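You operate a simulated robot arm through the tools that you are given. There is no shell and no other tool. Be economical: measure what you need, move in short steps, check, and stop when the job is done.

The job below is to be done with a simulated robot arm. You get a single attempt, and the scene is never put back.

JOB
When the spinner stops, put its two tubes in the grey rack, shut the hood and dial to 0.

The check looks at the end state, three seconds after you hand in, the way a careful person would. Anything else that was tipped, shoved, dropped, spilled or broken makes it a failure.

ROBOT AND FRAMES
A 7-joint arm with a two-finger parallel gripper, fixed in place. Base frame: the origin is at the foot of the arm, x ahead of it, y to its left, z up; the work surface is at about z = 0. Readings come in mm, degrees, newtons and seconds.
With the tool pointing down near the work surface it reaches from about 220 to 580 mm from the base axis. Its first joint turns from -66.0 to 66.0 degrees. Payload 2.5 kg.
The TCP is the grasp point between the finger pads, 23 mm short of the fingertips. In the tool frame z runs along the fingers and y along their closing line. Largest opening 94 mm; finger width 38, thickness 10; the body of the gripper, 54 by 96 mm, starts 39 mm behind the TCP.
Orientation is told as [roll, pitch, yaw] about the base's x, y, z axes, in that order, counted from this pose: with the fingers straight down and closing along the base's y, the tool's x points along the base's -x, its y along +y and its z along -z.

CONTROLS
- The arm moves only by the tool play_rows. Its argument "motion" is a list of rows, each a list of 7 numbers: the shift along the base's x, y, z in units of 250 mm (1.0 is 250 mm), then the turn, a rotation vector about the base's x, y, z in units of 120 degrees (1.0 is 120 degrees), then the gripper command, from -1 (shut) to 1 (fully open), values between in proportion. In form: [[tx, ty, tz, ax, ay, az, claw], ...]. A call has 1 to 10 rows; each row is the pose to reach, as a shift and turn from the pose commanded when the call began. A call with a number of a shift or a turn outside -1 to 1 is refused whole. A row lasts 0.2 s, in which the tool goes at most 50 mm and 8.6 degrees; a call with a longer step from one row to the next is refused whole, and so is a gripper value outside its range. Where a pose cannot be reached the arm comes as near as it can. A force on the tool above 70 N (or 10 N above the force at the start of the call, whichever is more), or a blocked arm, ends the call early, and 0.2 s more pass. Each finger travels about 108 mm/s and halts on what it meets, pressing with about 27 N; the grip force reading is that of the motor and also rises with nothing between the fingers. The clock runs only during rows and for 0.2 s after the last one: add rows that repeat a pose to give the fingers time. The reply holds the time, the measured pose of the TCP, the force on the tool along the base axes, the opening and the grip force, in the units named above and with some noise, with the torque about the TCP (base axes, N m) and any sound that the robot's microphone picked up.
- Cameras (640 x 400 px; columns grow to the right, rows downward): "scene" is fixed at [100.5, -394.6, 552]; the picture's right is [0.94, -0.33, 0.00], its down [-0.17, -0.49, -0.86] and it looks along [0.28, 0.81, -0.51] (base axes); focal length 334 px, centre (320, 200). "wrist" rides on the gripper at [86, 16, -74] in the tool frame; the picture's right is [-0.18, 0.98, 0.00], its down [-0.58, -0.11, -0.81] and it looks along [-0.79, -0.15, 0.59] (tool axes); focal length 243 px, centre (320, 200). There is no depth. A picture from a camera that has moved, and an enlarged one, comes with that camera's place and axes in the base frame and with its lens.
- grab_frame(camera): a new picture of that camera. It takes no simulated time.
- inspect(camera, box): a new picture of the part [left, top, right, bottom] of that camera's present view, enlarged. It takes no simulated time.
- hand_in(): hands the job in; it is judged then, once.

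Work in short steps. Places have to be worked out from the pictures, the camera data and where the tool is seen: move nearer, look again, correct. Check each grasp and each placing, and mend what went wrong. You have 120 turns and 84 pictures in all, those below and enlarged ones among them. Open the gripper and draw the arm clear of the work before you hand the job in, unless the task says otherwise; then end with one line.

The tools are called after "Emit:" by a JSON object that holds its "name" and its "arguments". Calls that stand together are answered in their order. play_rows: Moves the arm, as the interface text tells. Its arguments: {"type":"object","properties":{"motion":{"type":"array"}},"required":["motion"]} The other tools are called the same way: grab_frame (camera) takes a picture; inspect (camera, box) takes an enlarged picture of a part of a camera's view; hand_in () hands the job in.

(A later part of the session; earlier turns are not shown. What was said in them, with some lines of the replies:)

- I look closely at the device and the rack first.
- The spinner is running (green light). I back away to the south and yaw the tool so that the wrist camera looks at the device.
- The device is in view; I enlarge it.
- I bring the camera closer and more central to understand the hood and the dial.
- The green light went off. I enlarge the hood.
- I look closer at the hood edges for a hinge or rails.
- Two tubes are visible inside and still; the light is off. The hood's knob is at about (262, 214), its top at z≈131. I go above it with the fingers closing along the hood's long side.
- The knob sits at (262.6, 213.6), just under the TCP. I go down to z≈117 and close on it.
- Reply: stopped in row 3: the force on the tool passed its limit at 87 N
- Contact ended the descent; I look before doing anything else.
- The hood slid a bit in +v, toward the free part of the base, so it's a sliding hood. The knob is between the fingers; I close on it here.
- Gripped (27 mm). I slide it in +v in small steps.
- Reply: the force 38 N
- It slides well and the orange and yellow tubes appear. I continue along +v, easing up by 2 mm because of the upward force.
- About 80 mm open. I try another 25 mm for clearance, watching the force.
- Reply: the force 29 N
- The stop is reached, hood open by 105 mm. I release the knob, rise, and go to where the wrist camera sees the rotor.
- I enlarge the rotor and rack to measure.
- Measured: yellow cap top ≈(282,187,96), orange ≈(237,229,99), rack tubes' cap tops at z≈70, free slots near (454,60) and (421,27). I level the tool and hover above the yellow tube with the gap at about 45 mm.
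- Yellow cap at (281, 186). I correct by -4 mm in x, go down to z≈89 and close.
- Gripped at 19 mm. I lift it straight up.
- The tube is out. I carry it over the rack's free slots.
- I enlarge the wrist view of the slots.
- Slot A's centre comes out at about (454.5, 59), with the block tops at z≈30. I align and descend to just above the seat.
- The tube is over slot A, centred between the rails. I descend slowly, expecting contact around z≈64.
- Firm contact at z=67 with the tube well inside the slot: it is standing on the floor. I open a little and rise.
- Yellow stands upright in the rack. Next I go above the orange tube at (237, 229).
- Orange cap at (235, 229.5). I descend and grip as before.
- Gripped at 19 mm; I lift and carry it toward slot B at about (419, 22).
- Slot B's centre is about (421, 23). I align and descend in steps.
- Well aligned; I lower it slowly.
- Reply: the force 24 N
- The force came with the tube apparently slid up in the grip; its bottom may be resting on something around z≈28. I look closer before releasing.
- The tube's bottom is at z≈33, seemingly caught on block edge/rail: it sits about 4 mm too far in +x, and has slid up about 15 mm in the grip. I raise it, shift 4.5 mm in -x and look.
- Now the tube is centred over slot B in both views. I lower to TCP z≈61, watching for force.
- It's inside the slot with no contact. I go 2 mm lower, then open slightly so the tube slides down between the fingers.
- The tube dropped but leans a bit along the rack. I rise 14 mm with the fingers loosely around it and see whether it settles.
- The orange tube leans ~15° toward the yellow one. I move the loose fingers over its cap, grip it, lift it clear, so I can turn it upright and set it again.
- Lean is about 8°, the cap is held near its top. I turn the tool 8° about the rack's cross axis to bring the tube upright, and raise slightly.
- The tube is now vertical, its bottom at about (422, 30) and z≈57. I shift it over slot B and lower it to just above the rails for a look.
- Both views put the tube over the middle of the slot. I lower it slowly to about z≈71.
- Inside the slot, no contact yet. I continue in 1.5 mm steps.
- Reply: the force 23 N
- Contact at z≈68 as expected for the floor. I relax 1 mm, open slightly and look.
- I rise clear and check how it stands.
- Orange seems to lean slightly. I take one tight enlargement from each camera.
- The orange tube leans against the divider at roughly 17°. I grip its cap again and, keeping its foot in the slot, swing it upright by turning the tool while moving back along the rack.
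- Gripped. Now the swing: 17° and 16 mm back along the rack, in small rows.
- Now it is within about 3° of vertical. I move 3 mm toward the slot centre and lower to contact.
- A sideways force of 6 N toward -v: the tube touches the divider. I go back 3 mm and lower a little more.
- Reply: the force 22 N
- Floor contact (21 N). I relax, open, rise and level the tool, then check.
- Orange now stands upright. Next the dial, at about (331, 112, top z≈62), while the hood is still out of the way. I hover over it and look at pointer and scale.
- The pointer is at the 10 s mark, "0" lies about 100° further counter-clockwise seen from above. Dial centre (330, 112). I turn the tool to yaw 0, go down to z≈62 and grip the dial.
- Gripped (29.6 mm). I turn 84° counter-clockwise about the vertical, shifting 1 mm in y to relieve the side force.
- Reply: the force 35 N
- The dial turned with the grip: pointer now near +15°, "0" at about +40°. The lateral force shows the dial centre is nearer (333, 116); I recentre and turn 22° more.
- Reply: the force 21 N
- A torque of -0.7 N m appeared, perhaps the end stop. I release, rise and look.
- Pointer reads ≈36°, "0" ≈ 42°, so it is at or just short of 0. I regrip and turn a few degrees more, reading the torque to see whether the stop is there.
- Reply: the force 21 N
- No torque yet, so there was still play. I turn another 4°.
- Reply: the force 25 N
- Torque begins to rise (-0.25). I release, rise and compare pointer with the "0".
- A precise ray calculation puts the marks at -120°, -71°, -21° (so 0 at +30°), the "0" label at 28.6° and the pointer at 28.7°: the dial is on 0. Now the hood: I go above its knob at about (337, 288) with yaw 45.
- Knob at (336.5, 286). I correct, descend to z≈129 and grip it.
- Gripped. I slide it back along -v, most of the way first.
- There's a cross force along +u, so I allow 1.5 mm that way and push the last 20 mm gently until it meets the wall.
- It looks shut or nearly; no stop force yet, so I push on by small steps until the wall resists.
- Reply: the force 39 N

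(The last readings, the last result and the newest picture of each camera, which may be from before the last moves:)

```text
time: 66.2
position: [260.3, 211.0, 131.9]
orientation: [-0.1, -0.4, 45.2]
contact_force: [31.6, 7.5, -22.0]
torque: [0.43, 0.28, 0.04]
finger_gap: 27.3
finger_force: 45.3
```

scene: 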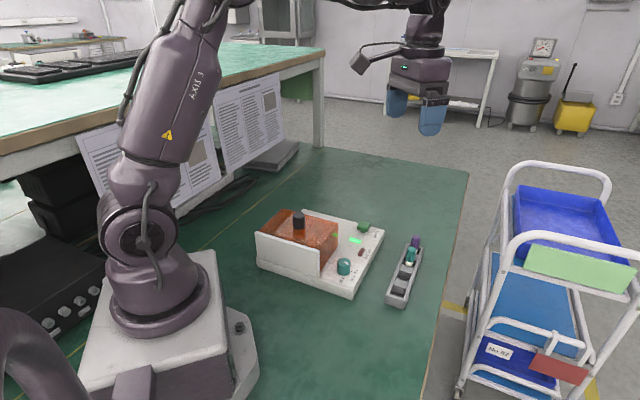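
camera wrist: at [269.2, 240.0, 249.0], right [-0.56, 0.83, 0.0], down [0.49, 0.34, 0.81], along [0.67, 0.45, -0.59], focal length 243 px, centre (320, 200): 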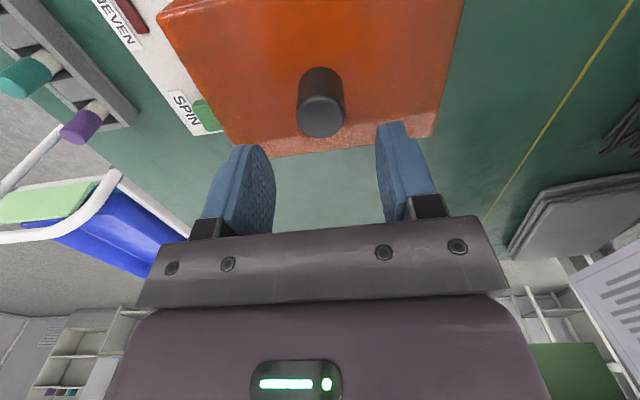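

It stopped against the wall (27 N, no further motion): shut. I ease off, release, rise and draw away.

Emit:
{"name": "play_rows", "arguments": {"motion": [[0.012, 0.012, 0, 0, 0, 0, -1], [0.012, 0.012, 0, 0, 0, 0, -0.3], [0.012, 0.012, 0, 0, 0, 0, 0.2], [0.012, 0.012, 0.1, 0, 0, 0, 0.2], [0.012, 0.012, 0.28, 0, 0, 0, 0.2], [0.012, 0.012, 0.46, 0, 0, 0, 0.3], [0.012, -0.14, 0.6, 0, 0, 0, 0.5], [0.012, -0.3, 0.7, 0, 0, 0, 0.5], [0.012, -0.46, 0.7, 0, 0, 0, 0.5]]}}

Emit:
{"name": "inspect", "arguments": {"camera": "scene", "box": [240, 190, 440, 310]}}

Emit:
{"name": "inspect", "arguments": {"camera": "scene", "box": [310, 220, 400, 300]}}

```text
refused: row 7 steps farther than a row can; nothing moved
```

```text
3.20 times, centred on (340, 250) of scene
camera zoom: at [100.5, -394.6, 552.0], right [0.94, -0.33, 0.0], down [-0.17, -0.49, -0.86], along [0.28, 0.81, -0.51], focal length 1068 px, centre (256, 40)
```

zoom: 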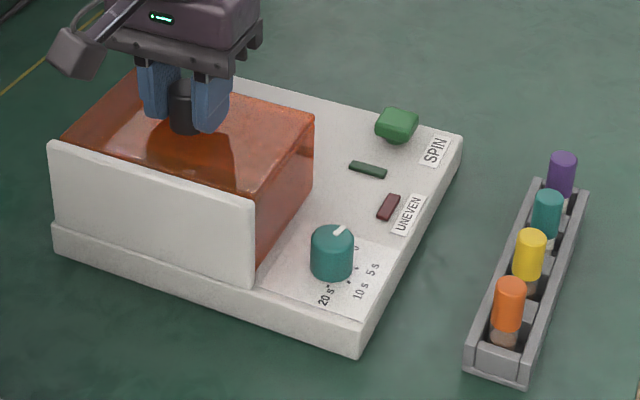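

```text
5.00 times, centred on (355, 260) of scene
camera zoom: at [100.5, -394.6, 552.0], right [0.94, -0.33, 0.0], down [-0.17, -0.49, -0.86], along [0.28, 0.81, -0.51], focal length 1668 px, centre (145, -100)
```

zoom: 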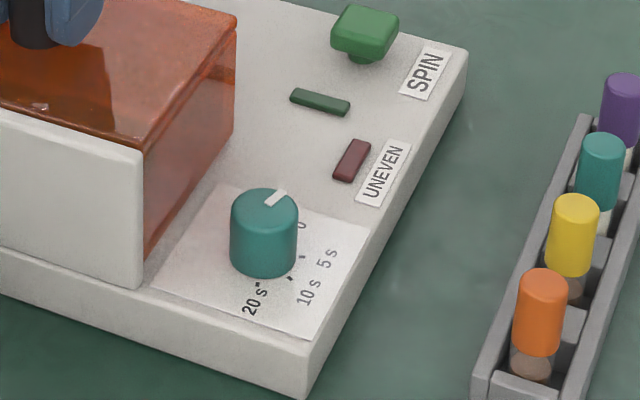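

The hood is flush with the wall and the device hasn't moved. I redo the release and retreat with smaller steps.

Emit:
{"name": "play_rows", "arguments": {"motion": [[0.012, 0.012, 0, 0, 0, 0, -1], [0.012, 0.012, 0, 0, 0, 0, -0.3], [0.012, 0.012, 0, 0, 0, 0, 0.2], [0.012, 0.012, 0.1, 0, 0, 0, 0.2], [0.012, 0.012, 0.28, 0, 0, 0, 0.2], [0.012, 0.012, 0.46, 0, 0, 0, 0.3], [0.012, -0.1, 0.56, 0, 0, 0, 0.5], [0.012, -0.24, 0.6, 0, 0, 0, 0.5], [0.012, -0.4, 0.6, 0, 0, 0, 0.5], [0.012, -0.56, 0.6, 0, 0, 0, 0.5]]}}

Emit:
{"name": "grab_frame", "arguments": {"camera": "scene"}}

Emit:
{"name": "inspect", "arguments": {"camera": "scene", "box": [250, 200, 440, 310]}}

```text
time: 68.5
position: [259.4, 68.0, 281.0]
orientation: [-0.1, 0.2, 45.2]
contact_force: [-0.1, -0.2, -0.4]
torque: [0.01, 0.02, 0.01]
finger_gap: 70.3
finger_force: 0.0
```

```text
3 pictures are left
```

scene: 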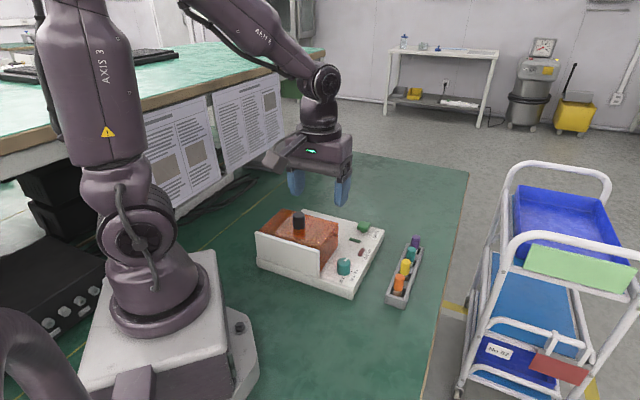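

```text
3.37 times, centred on (345, 255) of scene
camera zoom: at [100.5, -394.6, 552.0], right [0.94, -0.33, 0.0], down [-0.17, -0.49, -0.86], along [0.28, 0.81, -0.51], focal length 1124 px, centre (236, 15)
```

zoom: 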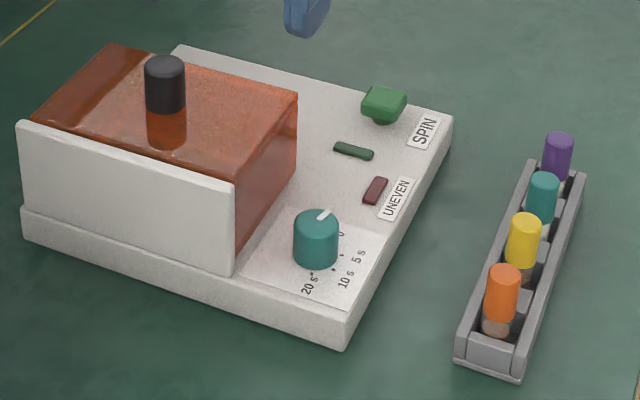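

The hood is shut, the dial is on 0, all tubes stand upright in the rack, and the arm is clear and open. I hand the job in.

Emit:
{"name": "hand_in", "arguments": {}}

```text
The job is handed in.
```

The yellow and orange tubes from the spinner are standing in the grey rack, the hood is shut, the dial is on 0, and I handed the job in with the gripper open and the arm clear. The orange tube first stuck on the slot edge and then leaned in its slot, so I gripped it again and stood it upright.
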